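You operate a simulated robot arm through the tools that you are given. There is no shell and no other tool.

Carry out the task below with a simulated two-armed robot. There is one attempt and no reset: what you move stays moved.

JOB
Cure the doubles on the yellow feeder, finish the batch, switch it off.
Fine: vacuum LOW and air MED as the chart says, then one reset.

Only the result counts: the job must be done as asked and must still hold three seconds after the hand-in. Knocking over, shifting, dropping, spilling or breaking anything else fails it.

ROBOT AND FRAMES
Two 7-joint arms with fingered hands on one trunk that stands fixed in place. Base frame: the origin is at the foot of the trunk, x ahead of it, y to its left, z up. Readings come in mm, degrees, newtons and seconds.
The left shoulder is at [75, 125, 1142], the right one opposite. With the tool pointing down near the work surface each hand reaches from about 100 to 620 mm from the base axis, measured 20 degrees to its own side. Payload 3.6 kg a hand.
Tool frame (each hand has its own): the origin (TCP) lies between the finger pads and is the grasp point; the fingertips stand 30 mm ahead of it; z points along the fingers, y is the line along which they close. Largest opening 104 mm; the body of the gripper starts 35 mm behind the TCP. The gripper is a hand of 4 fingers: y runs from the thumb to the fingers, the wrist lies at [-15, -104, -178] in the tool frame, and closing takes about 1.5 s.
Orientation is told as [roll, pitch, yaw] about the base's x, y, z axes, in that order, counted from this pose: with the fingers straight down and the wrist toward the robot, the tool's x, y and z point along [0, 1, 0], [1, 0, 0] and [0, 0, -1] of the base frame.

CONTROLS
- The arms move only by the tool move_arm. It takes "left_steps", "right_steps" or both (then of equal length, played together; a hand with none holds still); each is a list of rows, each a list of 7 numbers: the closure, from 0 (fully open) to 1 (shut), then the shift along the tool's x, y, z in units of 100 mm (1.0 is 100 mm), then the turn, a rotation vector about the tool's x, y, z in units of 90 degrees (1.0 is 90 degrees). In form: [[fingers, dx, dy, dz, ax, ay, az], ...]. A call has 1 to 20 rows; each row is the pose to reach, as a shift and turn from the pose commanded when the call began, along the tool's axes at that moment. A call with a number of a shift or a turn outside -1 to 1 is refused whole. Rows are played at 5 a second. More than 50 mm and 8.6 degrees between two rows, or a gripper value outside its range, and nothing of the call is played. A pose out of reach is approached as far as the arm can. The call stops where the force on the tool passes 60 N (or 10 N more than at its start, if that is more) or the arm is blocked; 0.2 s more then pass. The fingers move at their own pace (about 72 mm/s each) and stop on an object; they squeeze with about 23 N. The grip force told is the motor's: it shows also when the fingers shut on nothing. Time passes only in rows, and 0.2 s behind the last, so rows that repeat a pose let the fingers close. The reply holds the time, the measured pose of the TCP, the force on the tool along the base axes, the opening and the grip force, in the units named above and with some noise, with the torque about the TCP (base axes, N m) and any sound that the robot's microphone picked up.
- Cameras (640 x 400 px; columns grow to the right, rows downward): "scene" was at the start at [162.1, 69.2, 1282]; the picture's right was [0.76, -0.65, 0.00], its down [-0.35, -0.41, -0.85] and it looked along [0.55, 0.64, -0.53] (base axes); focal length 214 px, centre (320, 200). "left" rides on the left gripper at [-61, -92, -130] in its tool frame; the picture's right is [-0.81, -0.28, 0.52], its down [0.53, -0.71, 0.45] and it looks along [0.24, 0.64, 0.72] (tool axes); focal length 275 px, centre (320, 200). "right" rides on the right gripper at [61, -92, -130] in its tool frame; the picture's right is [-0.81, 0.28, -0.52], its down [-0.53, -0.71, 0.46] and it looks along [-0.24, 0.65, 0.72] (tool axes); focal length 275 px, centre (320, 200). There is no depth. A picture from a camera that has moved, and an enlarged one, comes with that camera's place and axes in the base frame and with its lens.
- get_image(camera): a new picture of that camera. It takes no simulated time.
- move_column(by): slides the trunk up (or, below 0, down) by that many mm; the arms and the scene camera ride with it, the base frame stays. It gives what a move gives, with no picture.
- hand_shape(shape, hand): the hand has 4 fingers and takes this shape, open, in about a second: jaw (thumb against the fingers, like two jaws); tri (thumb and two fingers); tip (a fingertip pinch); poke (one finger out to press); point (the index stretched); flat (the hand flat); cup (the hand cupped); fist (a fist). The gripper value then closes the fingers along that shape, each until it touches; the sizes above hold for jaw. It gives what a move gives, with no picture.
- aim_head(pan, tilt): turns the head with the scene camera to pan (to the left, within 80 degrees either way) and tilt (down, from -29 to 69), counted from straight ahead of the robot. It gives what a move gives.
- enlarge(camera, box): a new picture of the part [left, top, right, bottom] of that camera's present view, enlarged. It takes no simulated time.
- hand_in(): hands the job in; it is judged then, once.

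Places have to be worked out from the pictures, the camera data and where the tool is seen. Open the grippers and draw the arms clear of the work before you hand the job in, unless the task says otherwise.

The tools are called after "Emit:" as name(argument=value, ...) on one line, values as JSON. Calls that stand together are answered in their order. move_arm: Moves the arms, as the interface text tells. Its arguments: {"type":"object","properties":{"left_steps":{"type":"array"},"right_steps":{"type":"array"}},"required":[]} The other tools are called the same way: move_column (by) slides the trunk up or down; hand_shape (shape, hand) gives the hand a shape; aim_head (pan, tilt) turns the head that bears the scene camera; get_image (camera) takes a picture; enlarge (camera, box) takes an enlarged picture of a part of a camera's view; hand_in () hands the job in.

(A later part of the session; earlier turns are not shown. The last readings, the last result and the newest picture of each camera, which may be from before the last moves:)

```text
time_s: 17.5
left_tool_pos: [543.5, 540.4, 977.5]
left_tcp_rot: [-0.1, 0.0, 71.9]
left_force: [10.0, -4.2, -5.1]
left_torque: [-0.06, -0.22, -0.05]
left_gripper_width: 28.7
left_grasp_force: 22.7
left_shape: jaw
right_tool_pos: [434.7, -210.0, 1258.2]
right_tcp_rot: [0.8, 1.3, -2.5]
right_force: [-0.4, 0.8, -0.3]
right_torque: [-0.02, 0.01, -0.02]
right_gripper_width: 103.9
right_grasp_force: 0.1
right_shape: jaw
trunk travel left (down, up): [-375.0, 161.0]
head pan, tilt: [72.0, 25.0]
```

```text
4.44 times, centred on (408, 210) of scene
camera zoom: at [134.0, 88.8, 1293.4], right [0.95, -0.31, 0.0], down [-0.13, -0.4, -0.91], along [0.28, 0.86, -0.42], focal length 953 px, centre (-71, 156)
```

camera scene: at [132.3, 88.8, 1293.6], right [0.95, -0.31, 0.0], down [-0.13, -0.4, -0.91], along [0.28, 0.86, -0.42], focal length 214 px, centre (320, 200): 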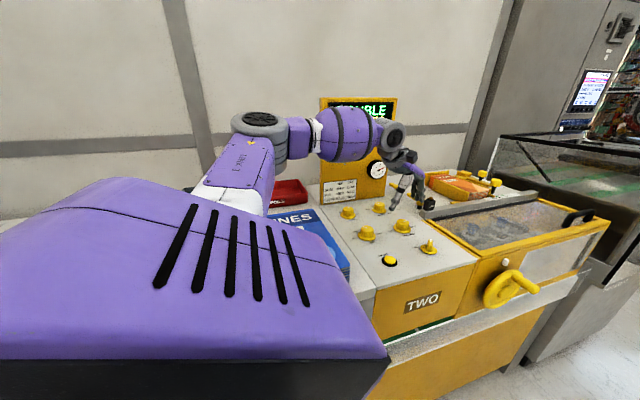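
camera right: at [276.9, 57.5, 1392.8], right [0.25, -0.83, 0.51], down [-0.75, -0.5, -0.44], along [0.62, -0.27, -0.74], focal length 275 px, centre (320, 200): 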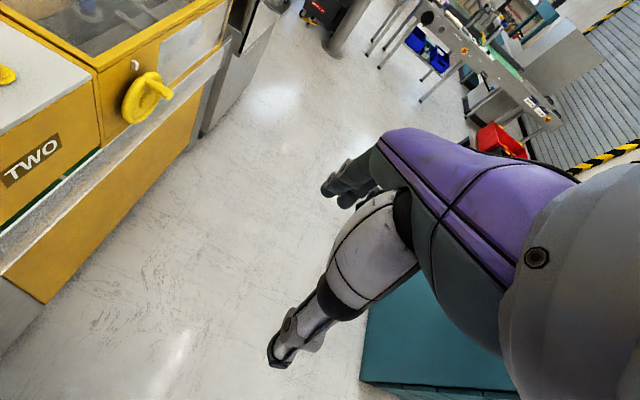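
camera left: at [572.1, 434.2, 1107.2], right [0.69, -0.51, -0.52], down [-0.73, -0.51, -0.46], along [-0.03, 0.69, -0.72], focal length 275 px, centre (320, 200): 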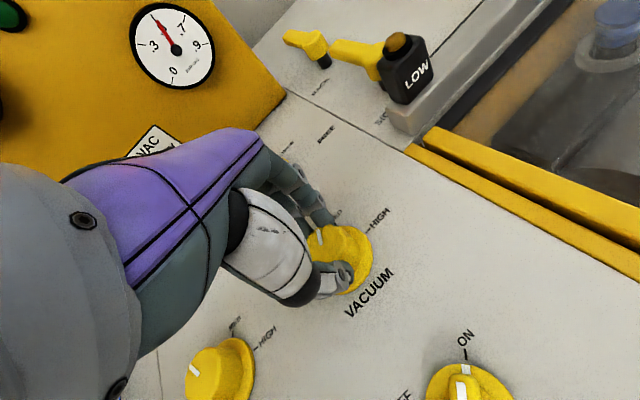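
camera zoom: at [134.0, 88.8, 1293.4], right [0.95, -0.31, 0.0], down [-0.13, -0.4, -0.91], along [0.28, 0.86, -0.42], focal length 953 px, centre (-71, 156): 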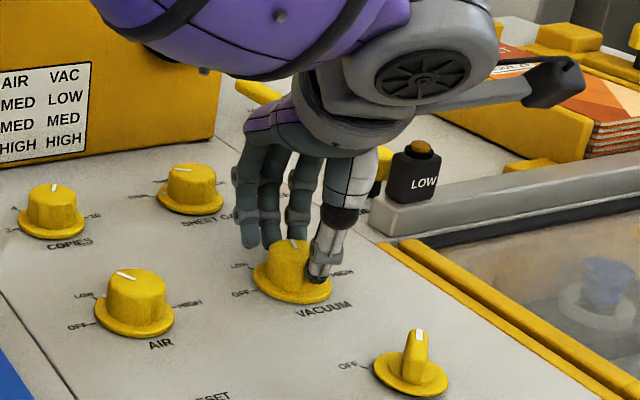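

The knob turned with the hand and the vacuum gauge fell from about .8 to about .5. I'll release, rise 40 mm, turn back 60°, and come down for a second grip.

Emit:
move_arm(left_steps=[[0.5, 0, 0, 0, 0, 0, 0], [0, 0, 0, 0, 0, 0, 0], [0, 0, 0, 0, 0, 0, 0], [0, 0, 0, 0, 0, 0, 0], [0, 0, 0, -0.2, 0, 0, 0], [0, 0, 0, -0.4, 0, 0, 0], [0, 0, 0, -0.4, 0, 0, 0.074], [0, 0, 0, -0.4, 0, 0, 0.148], [0, 0, 0, -0.4, 0, 0, 0.222], [0, 0, 0, -0.4, 0, 0, 0.296], [0, 0, 0, -0.4, 0, 0, 0.37], [0, 0, 0, -0.4, 0, 0, 0.444], [0, 0, 0, -0.4, 0, 0, 0.518], [0, 0, 0, -0.4, 0, 0, 0.592], [0, 0, 0, -0.4, 0, 0, 0.667], [0, 0, 0, -0.4, 0, 0, 0.667]])

Emit:
get_image(camera="left")

Emit:
enlarge(camera="left", box=[310, 220, 420, 320])

Emit:
enlarge(camera="scene", box=[360, 165, 456, 255])

```text
time_s: 20.9
left_tool_pos: [540.6, 540.8, 1019.0]
left_tcp_rot: [-0.1, -0.1, 11.7]
left_force: [-0.1, 0.2, -0.2]
left_torque: [0.0, -0.01, 0.0]
left_gripper_width: 103.4
left_grasp_force: 0.0
left_shape: jaw
right_tool_pos: [433.5, -211.2, 1259.5]
right_tcp_rot: [0.8, 1.1, -2.4]
right_force: [0.5, 0.6, 0.2]
right_torque: [-0.01, 0.0, -0.02]
right_gripper_width: 103.7
right_grasp_force: 0.1
right_shape: jaw
trunk travel left (down, up): [-375.0, 161.0]
head pan, tilt: [72.0, 25.0]
```

```text
taken
camera left: at [463.4, 462.2, 1147.5], right [-0.1, -0.85, -0.52], down [-0.81, 0.38, -0.46], along [0.58, 0.37, -0.72], focal length 275 px, centre (320, 200)
```

left: 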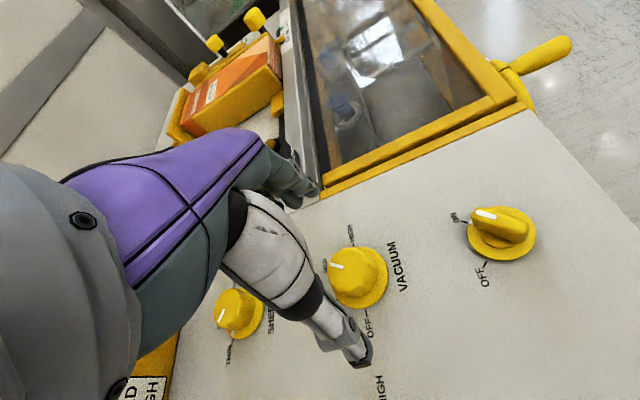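

```text
4.00 times, centred on (365, 270) of left
camera zoom: at [463.4, 462.2, 1147.5], right [-0.1, -0.85, -0.52], down [-0.81, 0.38, -0.46], along [0.58, 0.37, -0.72], focal length 1101 px, centre (140, -80)
```

zoom: 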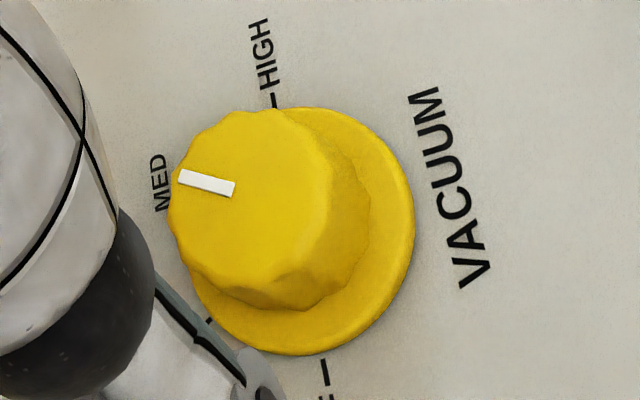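

```text
4.44 times, centred on (408, 210) of scene
camera zoom: at [132.3, 88.8, 1293.6], right [0.95, -0.31, 0.0], down [-0.13, -0.4, -0.91], along [0.28, 0.86, -0.42], focal length 953 px, centre (-71, 156)
```

zoom: 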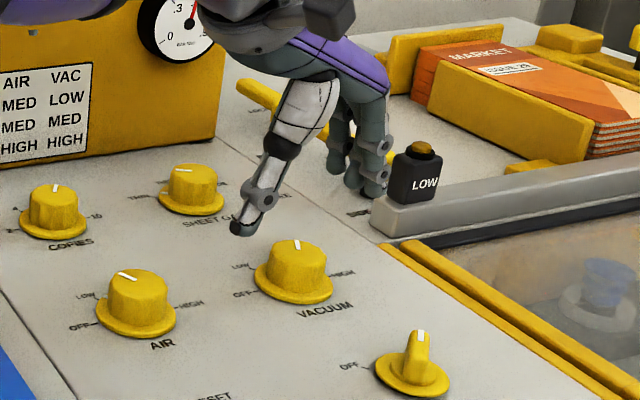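

VACUUM now points at MED (one 60° step). I'll descend, grip and turn the next 60° to LOW.

Emit:
move_arm(left_steps=[[0, 0, 0, 0.2, 0, 0, 0], [0, 0, 0, 0.4, 0, 0, 0], [0, 0, 0, 0.4, 0, 0, 0], [0.5, 0, 0, 0.4, 0, 0, 0], [1, 0, 0, 0.4, 0, 0, 0], [1, 0, 0, 0.4, 0, 0, 0], [1, 0, 0, 0.4, 0, 0, 0], [1, 0, 0, 0.4, 0, 0, 0], [1, 0, 0, 0.4, 0, 0, 0], [1, 0, 0, 0.4, 0, 0, 0]])

Emit:
move_arm(left_steps=[[1, 0, 0, 0, 0, 0, -0.074], [1, 0, 0, 0, 0, 0, -0.148], [1, 0, 0, 0, 0, 0, -0.222], [1, 0, 0, 0, 0, 0, -0.296], [1, 0, 0, 0, 0, 0, -0.37], [1, 0, 0, 0, 0, 0, -0.444], [1, 0, 0, 0, 0, 0, -0.518], [1, 0, 0, 0, 0, 0, -0.592], [1, 0, 0, 0, 0, 0, -0.667], [1, 0, 0, 0, 0, 0, -0.667]])

Emit:
get_image(camera="left")

```text
time_s: 23.1
left_tool_pos: [542.1, 541.3, 977.9]
left_tcp_rot: [0.1, -0.1, 11.9]
left_force: [-2.5, -2.7, -2.2]
left_torque: [-0.04, 0.05, 0.0]
left_gripper_width: 29.0
left_grasp_force: 23.0
left_shape: jaw
right_tool_pos: [433.1, -209.4, 1258.4]
right_tcp_rot: [0.7, 1.2, -2.4]
right_force: [-0.2, 0.6, -0.2]
right_torque: [0.01, -0.01, 0.0]
right_gripper_width: 103.9
right_grasp_force: 0.1
right_shape: jaw
trunk travel left (down, up): [-375.0, 161.0]
head pan, tilt: [72.0, 25.0]
```

```text
time_s: 25.3
left_tool_pos: [544.2, 539.9, 977.8]
left_tcp_rot: [-0.1, 0.0, 71.9]
left_force: [12.4, -1.6, -0.1]
left_torque: [0.02, -0.31, -0.11]
left_gripper_width: 28.9
left_grasp_force: 23.4
left_shape: jaw
right_tool_pos: [434.3, -209.3, 1258.4]
right_tcp_rot: [0.7, 1.1, -2.4]
right_force: [0.4, -0.6, 0.0]
right_torque: [0.01, 0.01, 0.0]
right_gripper_width: 104.1
right_grasp_force: 0.0
right_shape: jaw
trunk travel left (down, up): [-375.0, 161.0]
head pan, tilt: [72.0, 25.0]
```

```text
taken
camera left: at [571.9, 434.3, 1107.3], right [0.69, -0.51, -0.52], down [-0.73, -0.51, -0.46], along [-0.03, 0.69, -0.72], focal length 275 px, centre (320, 200)
```

left: 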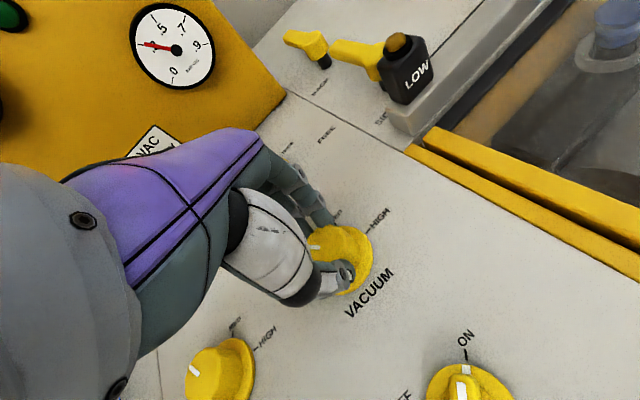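

The vacuum gauge has fallen to about .3. I'll release, rise and turn back to check the pointer at LOW.

Emit:
move_arm(left_steps=[[0.5, 0, 0, 0, 0, 0, 0], [0, 0, 0, 0, 0, 0, 0], [0, 0, 0, 0, 0, 0, 0], [0, 0, 0, 0, 0, 0, 0], [0, 0, 0, -0.3, 0, 0, 0], [0, 0, 0, -0.6, 0, 0, 0], [0, 0, 0, -0.6, 0, 0, 0.074], [0, 0, 0, -0.6, 0, 0, 0.148], [0, 0, 0, -0.6, 0, 0, 0.222], [0, 0, 0, -0.6, 0, 0, 0.296], [0, 0, 0, -0.6, 0, 0, 0.333], [0, 0, 0, -0.6, 0, 0, 0.333]])

Emit:
get_image(camera="left")

Emit:
enlarge(camera="left", box=[310, 220, 430, 320])

Emit:
enlarge(camera="scene", box=[345, 165, 457, 255])

```text
time_s: 27.9
left_tool_pos: [542.5, 540.5, 1037.7]
left_tcp_rot: [-0.1, -0.2, 41.7]
left_force: [-0.6, 0.3, 0.5]
left_torque: [-0.03, 0.01, 0.01]
left_gripper_width: 103.7
left_grasp_force: 0.1
left_shape: jaw
right_tool_pos: [431.3, -210.1, 1258.6]
right_tcp_rot: [0.8, 1.1, -2.3]
right_force: [-0.1, 0.1, 0.2]
right_torque: [0.0, 0.03, 0.0]
right_gripper_width: 104.0
right_grasp_force: 0.1
right_shape: jaw
trunk travel left (down, up): [-375.0, 161.0]
head pan, tilt: [72.0, 25.0]
```

```text
taken
camera left: at [512.8, 434.2, 1167.9], right [0.34, -0.79, -0.52], down [-0.89, -0.08, -0.46], along [0.32, 0.61, -0.72], focal length 275 px, centre (320, 200)
```

left: 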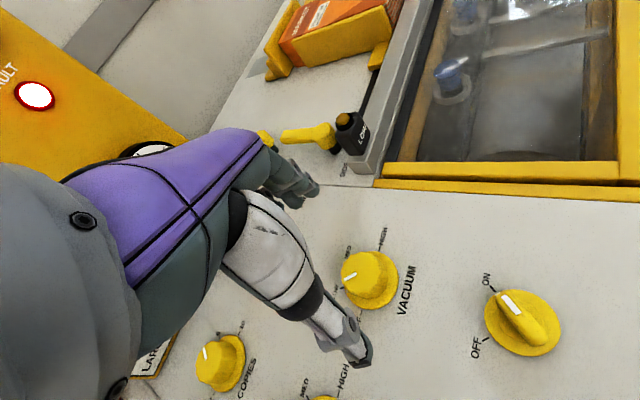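

```text
4.00 times, centred on (370, 270) of left
camera zoom: at [512.8, 434.2, 1167.9], right [0.34, -0.79, -0.52], down [-0.89, -0.08, -0.46], along [0.32, 0.61, -0.72], focal length 1101 px, centre (120, -80)
```

zoom: 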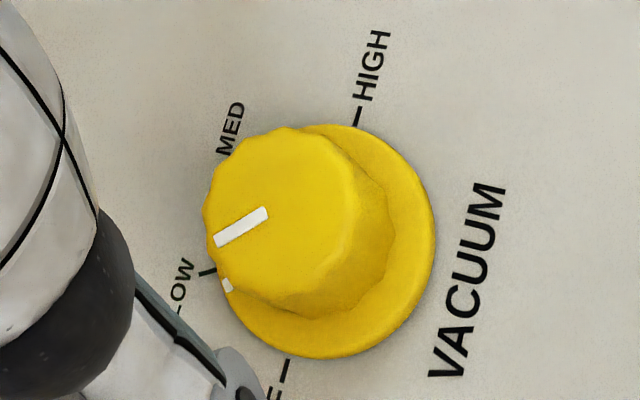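

```text
4.44 times, centred on (401, 210) of scene
camera zoom: at [132.4, 88.9, 1293.5], right [0.95, -0.31, 0.0], down [-0.13, -0.4, -0.91], along [0.28, 0.86, -0.42], focal length 953 px, centre (-40, 156)
```

zoom: 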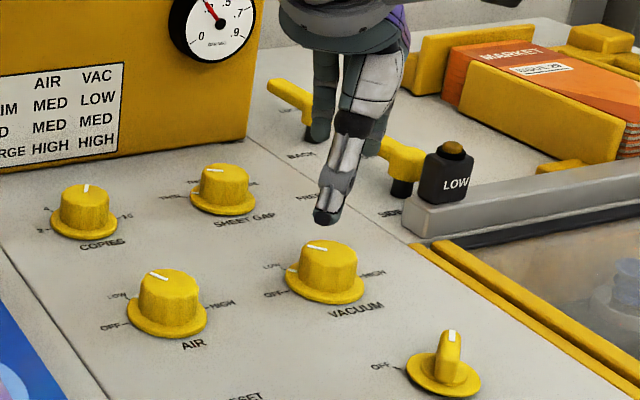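

The gauge shows ~.3, but by my measurement the pointer sits at about -40°, some 10° past the LOW tick at -30°. I'll grip again in the released orientation (yaw 72°) and turn it back about 10° clockwise.

Emit:
move_arm(left_steps=[[0, 0, 0, 0, 0, 0, -0.083], [0, 0, 0, 0, 0, 0, -0.166], [0, 0, 0, 0, 0, 0, -0.25], [0, 0, 0, 0, 0, 0, -0.333], [0, 0, 0, 0.3, 0, 0, -0.333], [0, 0, 0, 0.6, 0, 0, -0.333], [0, 0, 0, 0.6, 0, 0, -0.333], [0.5, 0, 0, 0.6, 0, 0, -0.333], [1, 0, 0, 0.6, 0, 0, -0.333], [1, 0, 0, 0.6, 0, 0, -0.333], [1, 0, 0, 0.6, 0, 0, -0.333], [1, 0, 0, 0.6, 0, 0, -0.333], [1, 0, 0, 0.6, 0, 0, -0.333], [1, 0, 0, 0.6, 0, 0, -0.333]])

Emit:
enlarge(camera="scene", box=[345, 165, 457, 255])

Emit:
enlarge(camera="left", box=[120, 0, 220, 90])

```text
time_s: 30.9
left_tool_pos: [542.4, 540.8, 977.8]
left_tcp_rot: [-0.1, 0.0, 71.9]
left_force: [-1.5, -2.7, -3.4]
left_torque: [-0.06, 0.01, 0.03]
left_gripper_width: 28.6
left_grasp_force: 22.9
left_shape: jaw
right_tool_pos: [433.5, -209.7, 1259.6]
right_tcp_rot: [0.7, 1.1, -2.4]
right_force: [-0.3, -0.6, 0.7]
right_torque: [-0.05, 0.02, 0.0]
right_gripper_width: 103.8
right_grasp_force: 0.1
right_shape: jaw
trunk travel left (down, up): [-375.0, 161.0]
head pan, tilt: [72.0, 25.0]
```

```text
4.44 times, centred on (401, 210) of scene
camera zoom: at [132.4, 88.7, 1293.5], right [0.95, -0.31, 0.0], down [-0.13, -0.4, -0.91], along [0.28, 0.86, -0.42], focal length 953 px, centre (-40, 156)
```

zoom: 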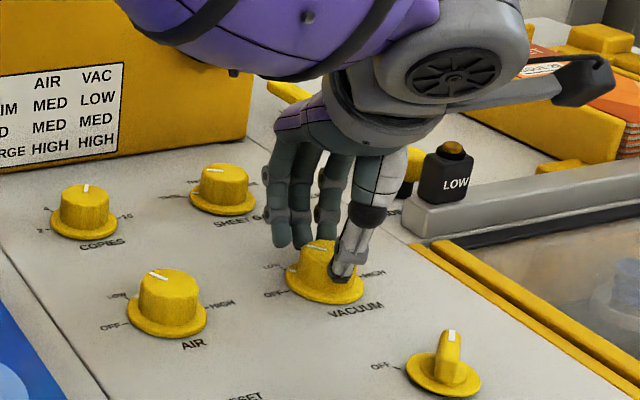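

```text
4.44 times, centred on (170, 45) of left
camera zoom: at [570.9, 435.2, 1108.4], right [0.68, -0.51, -0.52], down [-0.73, -0.51, -0.46], along [-0.03, 0.69, -0.72], focal length 1224 px, centre (987, 889)
```

zoom: 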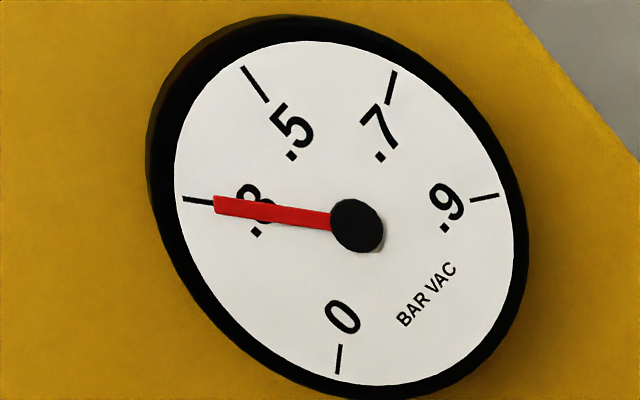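

The gauge reads right at .3, so LOW is registered. I'll trim the pointer 10° clockwise to centre it, then release and check.

Emit:
move_arm(left_steps=[[1, 0, 0, 0, 0, 0, 0.055], [1, 0, 0, 0, 0, 0, 0.111], [1, 0, 0, 0, 0, 0, 0.111], [0.5, 0, 0, 0, 0, 0, 0.111], [0, 0, 0, 0, 0, 0, 0.111], [0, 0, 0, 0, 0, 0, 0.111], [0, 0, 0, 0, 0, 0, 0.111], [0, 0, 0, -0.3, 0, 0, 0.111], [0, 0, 0, -0.6, 0, 0, 0.111], [0, 0, 0, -0.6, 0, 0, 0.194], [0, 0, 0, -0.6, 0, 0, 0.277], [0, 0, 0, -0.6, 0, 0, 0.333], [0, 0, 0, -0.6, 0, 0, 0.333]])

Emit:
get_image(camera="left")

Emit:
enlarge(camera="left", box=[310, 220, 430, 320])

Emit:
enlarge(camera="scene", box=[305, 90, 465, 255])

```text
time_s: 33.7
left_tool_pos: [540.7, 541.6, 1037.7]
left_tcp_rot: [-0.1, -0.1, 41.9]
left_force: [0.1, -1.4, 0.0]
left_torque: [-0.01, 0.0, -0.03]
left_gripper_width: 103.4
left_grasp_force: 0.1
left_shape: jaw
right_tool_pos: [431.9, -210.9, 1258.5]
right_tcp_rot: [0.8, 1.2, -2.3]
right_force: [0.8, -1.2, 0.8]
right_torque: [0.01, 0.01, -0.03]
right_gripper_width: 103.9
right_grasp_force: 0.0
right_shape: jaw
trunk travel left (down, up): [-375.0, 161.0]
head pan, tilt: [72.0, 25.0]
```

```text
taken
camera left: at [513.1, 434.1, 1167.5], right [0.34, -0.79, -0.52], down [-0.89, -0.08, -0.46], along [0.32, 0.61, -0.72], focal length 275 px, centre (320, 200)
```

left: 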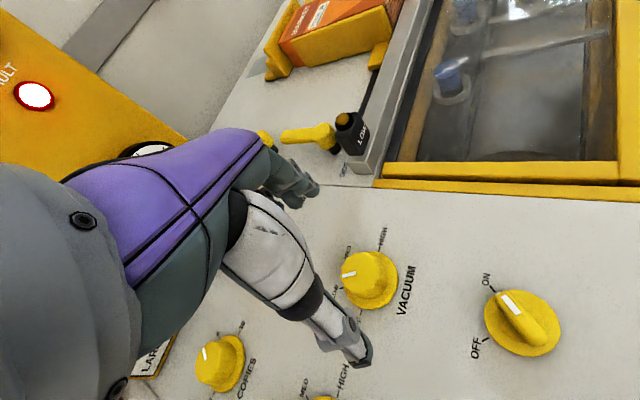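

```text
4.00 times, centred on (370, 270) of left
camera zoom: at [513.1, 434.1, 1167.5], right [0.34, -0.79, -0.52], down [-0.89, -0.08, -0.46], along [0.32, 0.61, -0.72], focal length 1101 px, centre (120, -80)
```

zoom: 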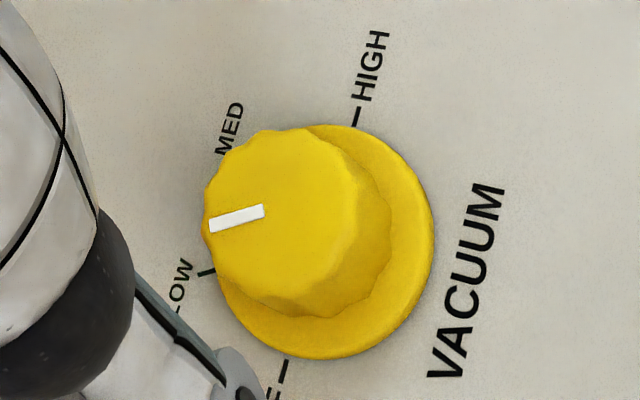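

```text
2.42 times, centred on (385, 172) of scene
camera zoom: at [132.4, 88.8, 1293.5], right [0.95, -0.31, 0.0], down [-0.13, -0.4, -0.91], along [0.28, 0.86, -0.42], focal length 520 px, centre (162, 267)
```

zoom: 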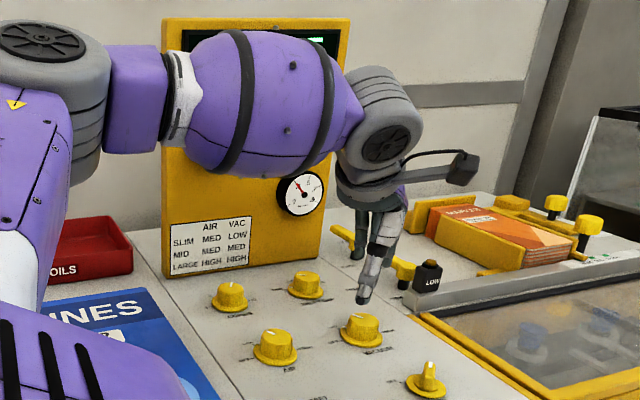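

The pointer now measures -29°, right on LOW. Next I move over the AIR knob (about [420, 538]) at the same height, turning to yaw 62°.

Emit:
move_arm(left_steps=[[0, 0.2, -0.23, 0, 0, 0, -0.055], [0, 0.4, -0.46, 0, 0, 0, -0.11], [0, 0.6, -0.69, 0, 0, 0, -0.166], [0, 0.79, -0.92, 0, 0, 0, -0.222], [0, 0.79, -0.92, 0, 0, 0, -0.222]])

Emit:
get_image(camera="left")

Emit:
enlarge(camera="left", box=[310, 220, 430, 320])

Emit:
get_image(camera="scene")

```text
time_s: 34.9
left_tool_pos: [421.5, 536.6, 1038.0]
left_tcp_rot: [-0.2, -0.2, 62.0]
left_force: [0.4, -0.5, 0.7]
left_torque: [-0.01, -0.02, 0.01]
left_gripper_width: 103.9
left_grasp_force: 0.1
left_shape: jaw
right_tool_pos: [433.3, -210.4, 1258.2]
right_tcp_rot: [0.8, 1.2, -2.4]
right_force: [-0.7, -0.5, -0.2]
right_torque: [0.02, 0.01, -0.03]
right_gripper_width: 103.9
right_grasp_force: 0.1
right_shape: jaw
trunk travel left (down, up): [-375.0, 161.0]
head pan, tilt: [72.0, 25.0]
```

```text
taken
camera left: at [431.0, 427.3, 1167.3], right [0.59, -0.62, -0.52], down [-0.81, -0.38, -0.46], along [0.09, 0.68, -0.72], focal length 275 px, centre (320, 200)
```

left: 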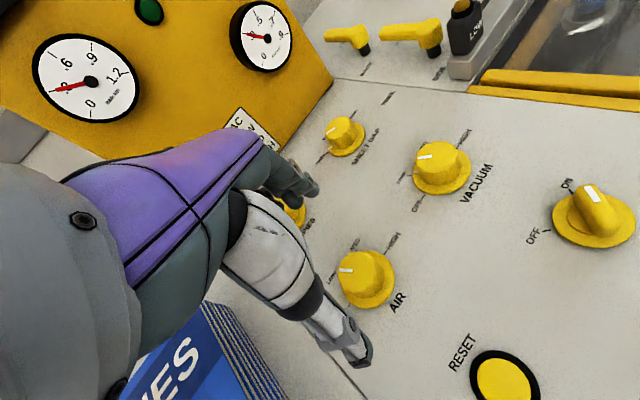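

```text
4.00 times, centred on (370, 270) of left
camera zoom: at [431.0, 427.3, 1167.3], right [0.59, -0.62, -0.52], down [-0.81, -0.38, -0.46], along [0.09, 0.68, -0.72], focal length 1101 px, centre (120, -80)
```

zoom: 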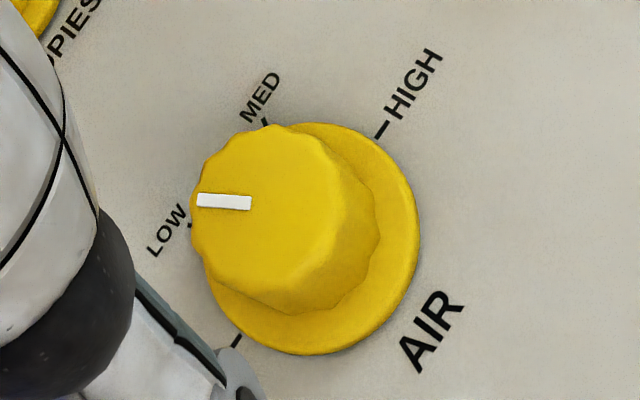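

```text
taken
camera scene: at [132.3, 88.9, 1293.6], right [0.95, -0.31, 0.0], down [-0.13, -0.4, -0.91], along [0.28, 0.86, -0.42], focal length 214 px, centre (320, 200)
```

scene: 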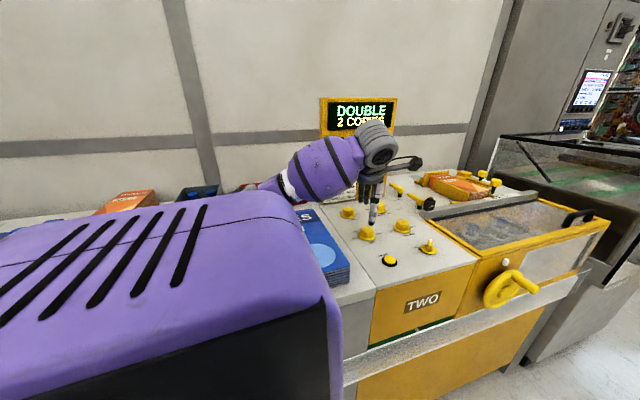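

AIR's centre is about 2 mm up-left of the tool axis; I'll correct that while descending, then grip.

Emit:
move_arm(left_steps=[[0, 0.019, 0.01, 0.2, 0, 0, 0], [0, 0.019, 0.01, 0.4, 0, 0, 0], [0, 0.019, 0.01, 0.6, 0, 0, 0], [0, 0.019, 0.01, 0.6, 0, 0, 0], [0.5, 0.019, 0.01, 0.6, 0, 0, 0], [1, 0.019, 0.01, 0.6, 0, 0, 0], [1, 0.019, 0.01, 0.6, 0, 0, 0], [1, 0.019, 0.01, 0.6, 0, 0, 0], [1, 0.019, 0.01, 0.6, 0, 0, 0], [1, 0.019, 0.01, 0.6, 0, 0, 0], [1, 0.019, 0.01, 0.6, 0, 0, 0]])

Emit:
get_image(camera="left")

Emit:
enlarge(camera="scene", box=[320, 175, 432, 265])

```text
time_s: 37.3
left_tool_pos: [419.7, 538.2, 992.1]
left_tcp_rot: [1.0, -1.9, 61.8]
left_force: [0.1, -0.5, 0.5]
left_torque: [0.0, 0.0, 0.01]
left_gripper_width: 0.0
left_grasp_force: 23.2
left_shape: jaw
right_tool_pos: [432.9, -219.3, 1257.3]
right_tcp_rot: [1.0, 1.1, -2.4]
right_force: [0.1, 0.5, -0.1]
right_torque: [-0.03, 0.0, 0.02]
right_gripper_width: 104.0
right_grasp_force: 0.1
right_shape: jaw
trunk travel left (down, up): [-375.0, 161.0]
head pan, tilt: [72.0, 25.0]
```

```text
taken
camera left: at [428.7, 424.0, 1118.1], right [0.59, -0.61, -0.54], down [-0.81, -0.36, -0.47], along [0.09, 0.71, -0.7], focal length 275 px, centre (320, 200)
```

left: 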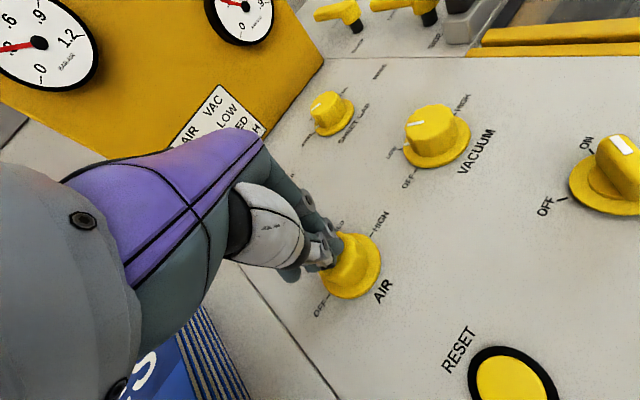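

```text
4.44 times, centred on (376, 220) of scene
camera zoom: at [131.8, 80.8, 1294.3], right [0.95, -0.31, 0.0], down [-0.13, -0.4, -0.91], along [0.28, 0.86, -0.42], focal length 953 px, centre (71, 111)
```

zoom: 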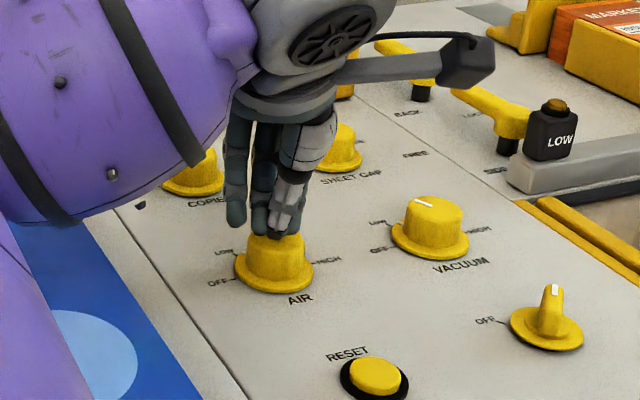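

The hand stopped 14 mm high and the trunk was pushed sideways (right hand and head shifted ~8 mm), so the left forearm or elbow must be pressing on something. I'll rise straight back up at once.

Emit:
move_arm(left_steps=[[1, 0, 0, -0.15, 0, 0, 0], [1, 0, 0, -0.3, 0, 0, 0], [1, 0, 0, -0.46, 0, 0, 0], [1, 0, 0, -0.6, 0, 0, 0], [0, 0, 0, -0.6, 0, 0, 0], [0, 0, 0, -0.6, 0, 0, 0]])

Emit:
get_image(camera="scene")

Emit:
get_image(camera="left")

Emit:
get_image(camera="right")

```text
time_s: 38.7
left_tool_pos: [419.8, 539.8, 1037.6]
left_tcp_rot: [-0.1, -0.1, 61.8]
left_force: [0.8, 1.0, 0.3]
left_torque: [0.01, 0.04, 0.01]
left_gripper_width: 103.8
left_grasp_force: 0.0
left_shape: jaw
right_tool_pos: [432.8, -209.9, 1259.0]
right_tcp_rot: [0.9, 1.1, -2.4]
right_force: [0.6, -0.5, -0.5]
right_torque: [0.01, 0.0, -0.05]
right_gripper_width: 103.7
right_grasp_force: 0.1
right_shape: jaw
trunk travel left (down, up): [-375.0, 161.0]
head pan, tilt: [72.0, 25.0]
```

```text
taken
camera scene: at [132.3, 88.6, 1293.5], right [0.95, -0.31, 0.0], down [-0.13, -0.4, -0.91], along [0.28, 0.86, -0.42], focal length 214 px, centre (320, 200)
```

scene: 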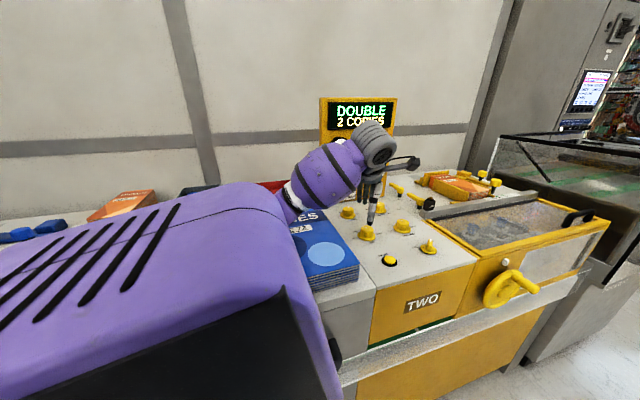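

```text
taken
camera left: at [428.6, 430.1, 1166.6], right [0.59, -0.63, -0.52], down [-0.81, -0.38, -0.46], along [0.09, 0.68, -0.72], focal length 275 px, centre (320, 200)
```

left: 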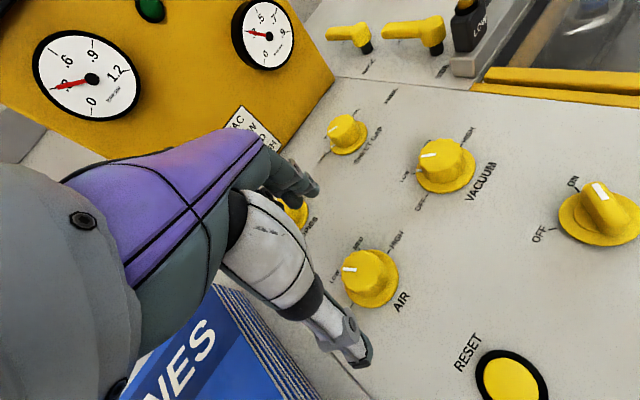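

```text
taken
camera right: at [347.5, -146.5, 1391.1], right [0.25, -0.83, 0.5], down [-0.74, -0.5, -0.45], along [0.62, -0.26, -0.74], focal length 275 px, centre (320, 200)
```

right: 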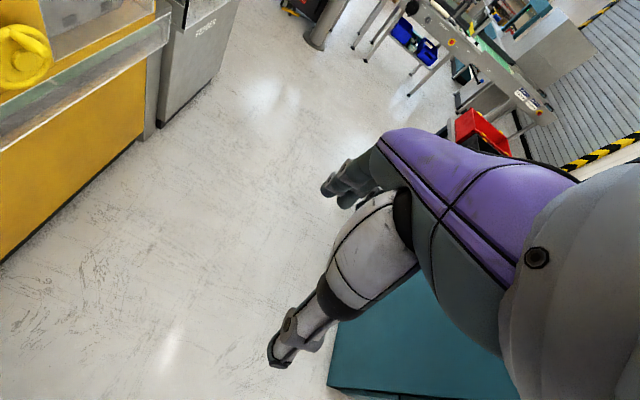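

The trunk is back in place, but I need to check whether the DUNES pile was pushed. I'll enlarge around it.

Emit:
enlarge(camera="scene", box=[270, 180, 400, 300])

Emit:
enlarge(camera="left", box=[120, 270, 380, 400])

```text
3.33 times, centred on (335, 240) of scene
camera zoom: at [132.3, 88.6, 1293.5], right [0.95, -0.31, 0.0], down [-0.13, -0.4, -0.91], along [0.28, 0.86, -0.42], focal length 715 px, centre (270, 67)
```

zoom: 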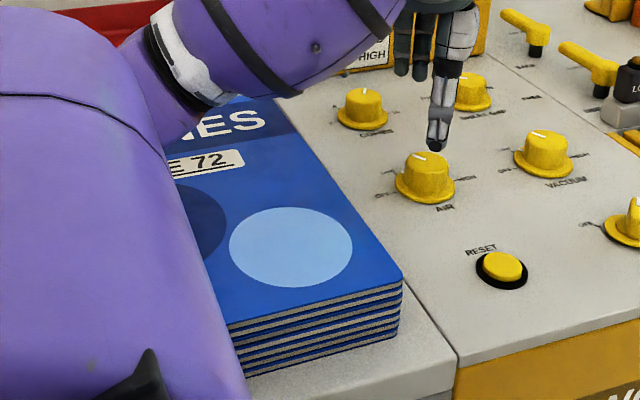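

```text
2.46 times, centred on (250, 335) of left
camera zoom: at [428.6, 430.1, 1166.6], right [0.59, -0.63, -0.52], down [-0.81, -0.38, -0.46], along [0.09, 0.68, -0.72], focal length 678 px, centre (492, -132)
```

zoom: 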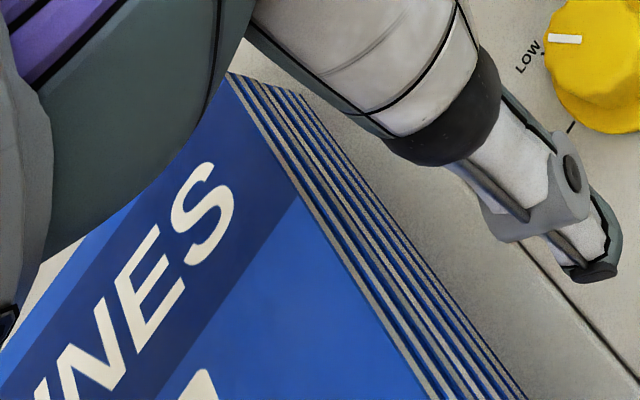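

Comparing with the earlier pictures, the pile's right edge has moved from x≈300 to about x≈327, so the low elbow has dragged the DUNES pile roughly 25 mm to the right. First I'll lift the trunk straight up, taking the elbow well clear of the pile, then look again.

Emit:
move_column(by=150)

Emit:
get_image(camera="scene")

Emit:
get_image(camera="left")

```text
time_s: 40.5
left_tool_pos: [419.8, 540.6, 1186.4]
left_tcp_rot: [0.1, 0.0, 61.9]
left_force: [0.2, -0.2, -0.6]
left_torque: [-0.02, -0.03, -0.02]
left_gripper_width: 103.8
left_grasp_force: 0.1
left_shape: jaw
right_tool_pos: [434.3, -209.8, 1406.8]
right_tcp_rot: [0.7, 1.2, -2.4]
right_force: [0.8, -0.2, 0.7]
right_torque: [-0.05, 0.01, 0.05]
right_gripper_width: 104.3
right_grasp_force: 0.0
right_shape: jaw
trunk travel left (down, up): [-525.0, 11.0]
head pan, tilt: [72.0, 25.0]
```

```text
taken
camera scene: at [46.5, 88.9, 1460.3], right [0.95, -0.31, 0.0], down [-0.13, -0.4, -0.91], along [0.28, 0.86, -0.42], focal length 214 px, centre (320, 200)
```

scene: 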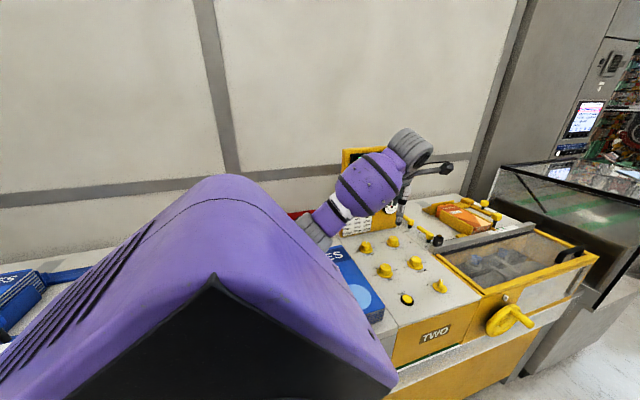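

```text
taken
camera left: at [429.6, 430.3, 1316.0], right [0.58, -0.63, -0.52], down [-0.81, -0.38, -0.45], along [0.09, 0.68, -0.72], focal length 275 px, centre (320, 200)
```

left: 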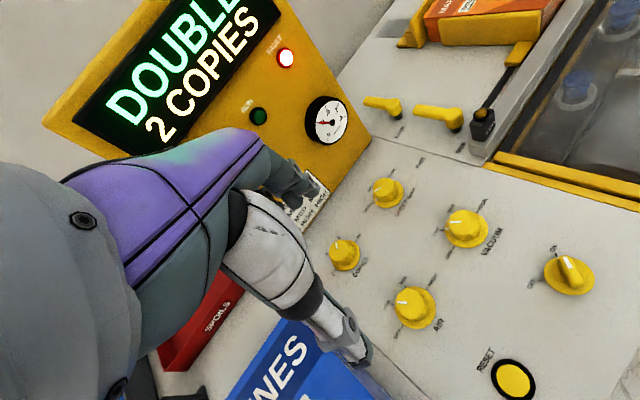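

The trunk lift also shifted the head back, and the elbow is now well clear. I'll look closely at the pile from here.

Emit:
enlarge(camera="scene", box=[290, 210, 450, 340])

Emit:
enlarge(camera="left", box=[150, 260, 420, 400])

```text
3.08 times, centred on (370, 275) of scene
camera zoom: at [46.5, 88.9, 1460.3], right [0.95, -0.31, 0.0], down [-0.13, -0.4, -0.91], along [0.28, 0.86, -0.42], focal length 660 px, centre (166, -31)
```

zoom: 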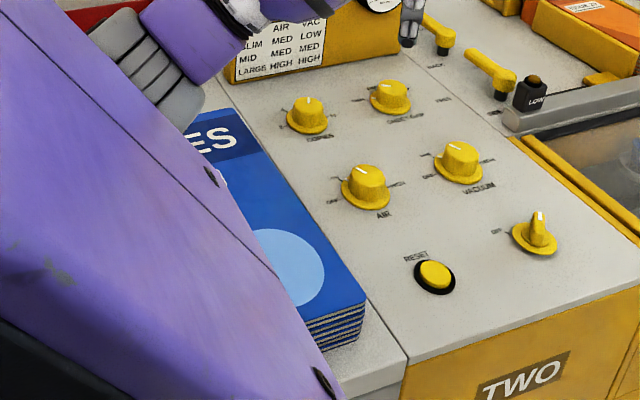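

```text
2.37 times, centred on (285, 330) of left
camera zoom: at [429.6, 430.3, 1316.0], right [0.58, -0.63, -0.52], down [-0.81, -0.38, -0.45], along [0.09, 0.68, -0.72], focal length 652 px, centre (403, -108)
```

zoom: 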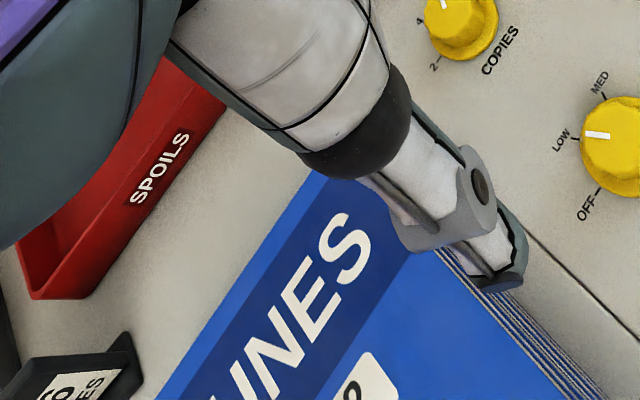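

I need an unobstructed look at the pile before correcting it. I'll draw the left hand up and back toward its starting posture, yaw falling, with the elbow well above the pile.

Emit:
move_arm(left_steps=[[0, 0, -0.2, -0.2, 0, 0, 0.067], [0, 0, -0.4, -0.4, 0, 0, 0.133], [0, 0, -0.6, -0.6, 0, 0, 0.2], [0, 0, -0.8, -0.8, 0, 0, 0.267], [0, 0, -1.0, -1.0, 0, 0, 0.333], [0, 0, -1.0, -1.0, 0, 0, 0.333]])

Emit:
get_image(camera="scene")

Emit:
get_image(camera="left")

```text
time_s: 41.9
left_tool_pos: [371.4, 450.3, 1287.1]
left_tcp_rot: [0.1, -0.1, 31.8]
left_force: [0.0, 0.6, -0.6]
left_torque: [0.01, -0.01, -0.01]
left_gripper_width: 103.6
left_grasp_force: 0.1
left_shape: jaw
right_tool_pos: [433.9, -208.8, 1408.1]
right_tcp_rot: [0.8, 1.1, -2.4]
right_force: [0.4, -0.2, 0.7]
right_torque: [-0.02, -0.01, 0.0]
right_gripper_width: 103.7
right_grasp_force: 0.1
right_shape: jaw
trunk travel left (down, up): [-525.0, 11.0]
head pan, tilt: [72.0, 25.0]
```

```text
taken
camera scene: at [46.2, 89.1, 1460.3], right [0.95, -0.31, 0.0], down [-0.13, -0.4, -0.91], along [0.28, 0.86, -0.42], focal length 214 px, centre (320, 200)
```

scene: 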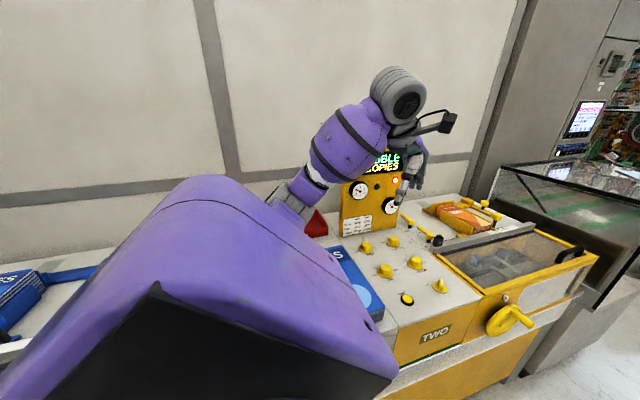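

```text
taken
camera left: at [325.2, 350.9, 1416.2], right [0.19, -0.83, -0.52], down [-0.89, 0.08, -0.46], along [0.42, 0.55, -0.72], focal length 275 px, centre (320, 200)
```

left: 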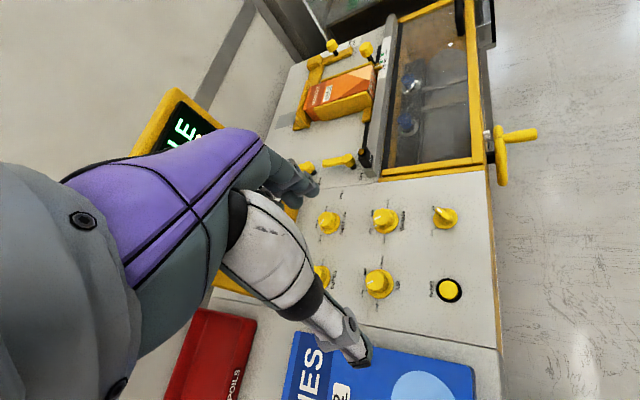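

The left camera now sees the pile's right edge and the deck seam together. I'll enlarge it.

Emit:
enlarge(camera="left", box=[270, 270, 520, 400])

Emit:
enlarge(camera="scene", box=[310, 230, 410, 330])

```text
2.56 times, centred on (395, 335) of left
camera zoom: at [325.2, 350.9, 1416.2], right [0.19, -0.83, -0.52], down [-0.89, 0.08, -0.46], along [0.42, 0.55, -0.72], focal length 705 px, centre (128, -146)
```

zoom: 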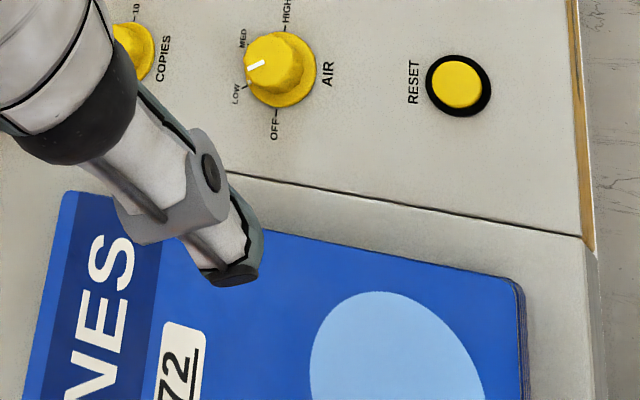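

```text
4.00 times, centred on (360, 280) of scene
camera zoom: at [46.2, 89.1, 1460.3], right [0.95, -0.31, 0.0], down [-0.13, -0.4, -0.91], along [0.28, 0.86, -0.42], focal length 858 px, centre (160, -120)
```

zoom: 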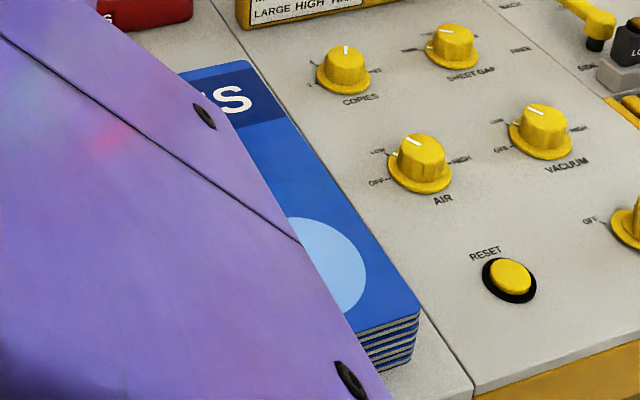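

Measured against the seam (x=347), the pile (top z≈981, base z≈931) has its right edge at about x=321 in front and 314 at the back. It started near x=300, so it needs about 18 mm back towards -x. With the trunk high the elbow stays clear, so I'll close the fingers and bring the hand down between pile and deck.

Emit:
move_arm(left_steps=[[0.5, 0.19, 0.06, 0.25, 0, 0, 0], [1, 0.38, 0.12, 0.5, 0, 0, 0], [1, 0.57, 0.18, 0.75, 0, 0, 0], [1, 0.74, 0.23, 1.0, 0, 0, 0], [1, 0.74, 0.23, 1.0, 0, 0, 0]])

Emit:
get_image(camera="scene")

Emit:
get_image(camera="left")

```text
time_s: 43.1
left_tool_pos: [351.2, 528.0, 1187.0]
left_tcp_rot: [0.1, -0.1, 31.9]
left_force: [-0.3, -0.5, 1.2]
left_torque: [0.02, 0.0, 0.01]
left_gripper_width: 0.0
left_grasp_force: 23.1
left_shape: jaw
right_tool_pos: [432.9, -209.5, 1408.8]
right_tcp_rot: [0.8, 1.2, -2.4]
right_force: [0.5, -0.2, 1.5]
right_torque: [0.0, 0.02, -0.02]
right_gripper_width: 103.8
right_grasp_force: 0.1
right_shape: jaw
trunk travel left (down, up): [-525.0, 11.0]
head pan, tilt: [72.0, 25.0]
```

```text
taken
camera scene: at [45.8, 88.5, 1460.4], right [0.95, -0.31, 0.0], down [-0.13, -0.4, -0.91], along [0.28, 0.86, -0.42], focal length 214 px, centre (320, 200)
```

scene: 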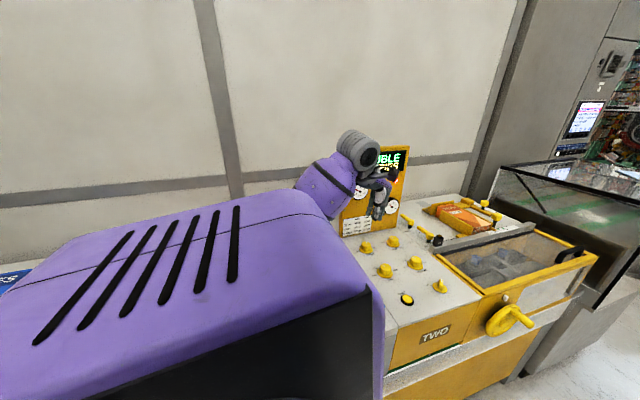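

```text
taken
camera left: at [305.2, 428.1, 1316.5], right [0.2, -0.83, -0.52], down [-0.89, 0.08, -0.46], along [0.42, 0.55, -0.72], focal length 275 px, centre (320, 200)
```

left: 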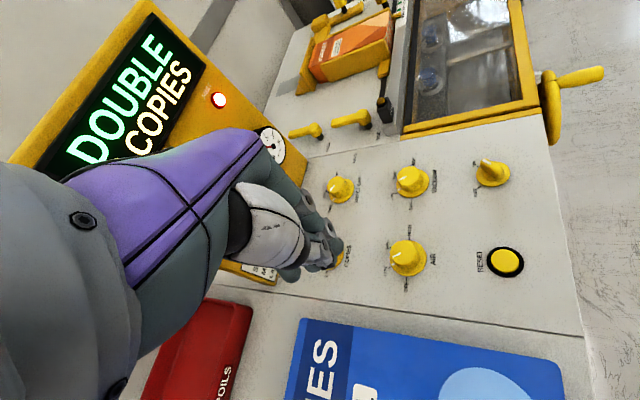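

The elbow is hidden behind the upper arm in the head view. I'll turn the right hand (yaw +90°, a little lower and closer) so that its camera looks toward the table and can watch the left elbow.

Emit:
move_arm(right_steps=[[0, 0, -0.067, 0.083, 0, 0, -0.083], [0, 0, -0.133, 0.167, 0, 0, -0.167], [0, 0, -0.2, 0.25, 0, 0, -0.25], [0, 0, -0.267, 0.333, 0, 0, -0.333], [0, 0, -0.333, 0.417, 0, 0, -0.417], [0, 0, -0.4, 0.5, 0, 0, -0.5], [0, 0, -0.467, 0.583, 0, 0, -0.583], [0, 0, -0.533, 0.667, 0, 0, -0.667], [0, 0, -0.6, 0.75, 0, 0, -0.75], [0, 0, -0.667, 0.833, 0, 0, -0.833], [0, 0, -0.733, 0.917, 0, 0, -0.917], [0, 0, -0.8, 1.0, 0, 0, -1.0], [0, 0, -0.8, 1.0, 0, 0, -1.0]])

Emit:
get_image(camera="right")

```text
time_s: 45.9
left_tool_pos: [352.0, 527.9, 1187.5]
left_tcp_rot: [0.0, 0.0, 31.7]
left_force: [-1.1, 0.2, -0.8]
left_torque: [0.02, -0.02, -0.01]
left_gripper_width: 0.0
left_grasp_force: 22.8
left_shape: jaw
right_tool_pos: [256.9, -138.6, 1331.1]
right_tcp_rot: [1.1, -0.9, 87.7]
right_force: [-0.6, 0.4, 0.3]
right_torque: [0.01, 0.01, 0.03]
right_gripper_width: 103.8
right_grasp_force: 0.0
right_shape: jaw
right hand out of reach, approached as far as the arm can: row 7, 8, 9, 10, 11, 12, 13
trunk travel left (down, up): [-525.0, 11.0]
head pan, tilt: [72.0, 25.0]
```

```text
taken
camera right: at [194.4, -228.8, 1461.8], right [0.83, 0.23, 0.51], down [0.49, -0.73, -0.48], along [0.26, 0.64, -0.72], focal length 275 px, centre (320, 200)
```

right: 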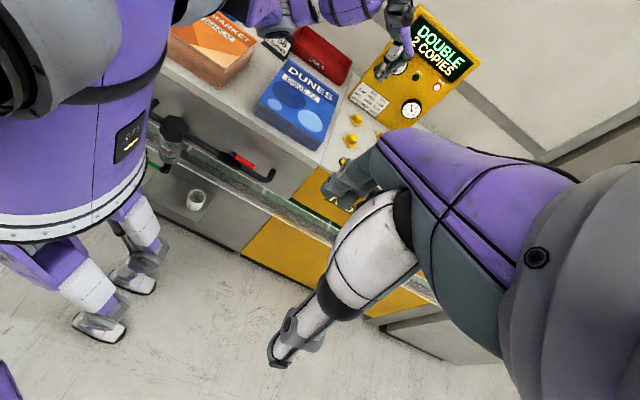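

This third-person view shows the pile, the card and the left arm at the top edge. I'll enlarge the pile and card region.

Emit:
enlarge(camera="right", box=[150, 0, 430, 175])

Emit:
enlarge(camera="right", box=[230, 0, 360, 80])

```text
2.29 times, centred on (290, 88) of right
camera zoom: at [194.4, -228.8, 1461.8], right [0.83, 0.23, 0.51], down [0.49, -0.73, -0.48], along [0.26, 0.64, -0.72], focal length 629 px, centre (389, 457)
```

zoom: 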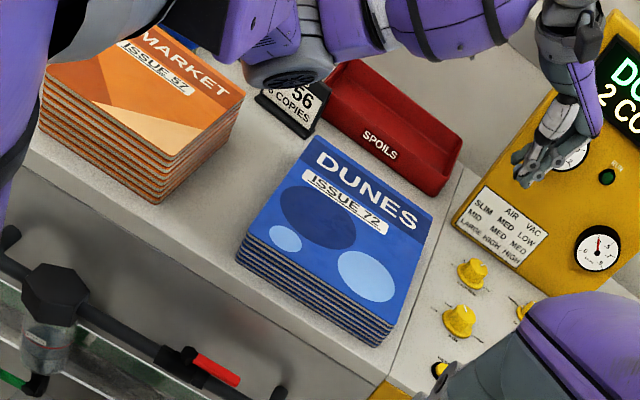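

```text
4.92 times, centred on (295, 40) of right
camera zoom: at [194.4, -228.8, 1461.8], right [0.83, 0.23, 0.51], down [0.49, -0.73, -0.48], along [0.26, 0.64, -0.72], focal length 1355 px, centre (443, 988)
```

zoom: 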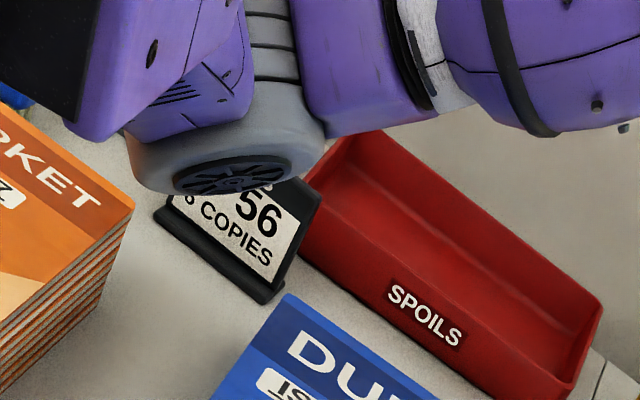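

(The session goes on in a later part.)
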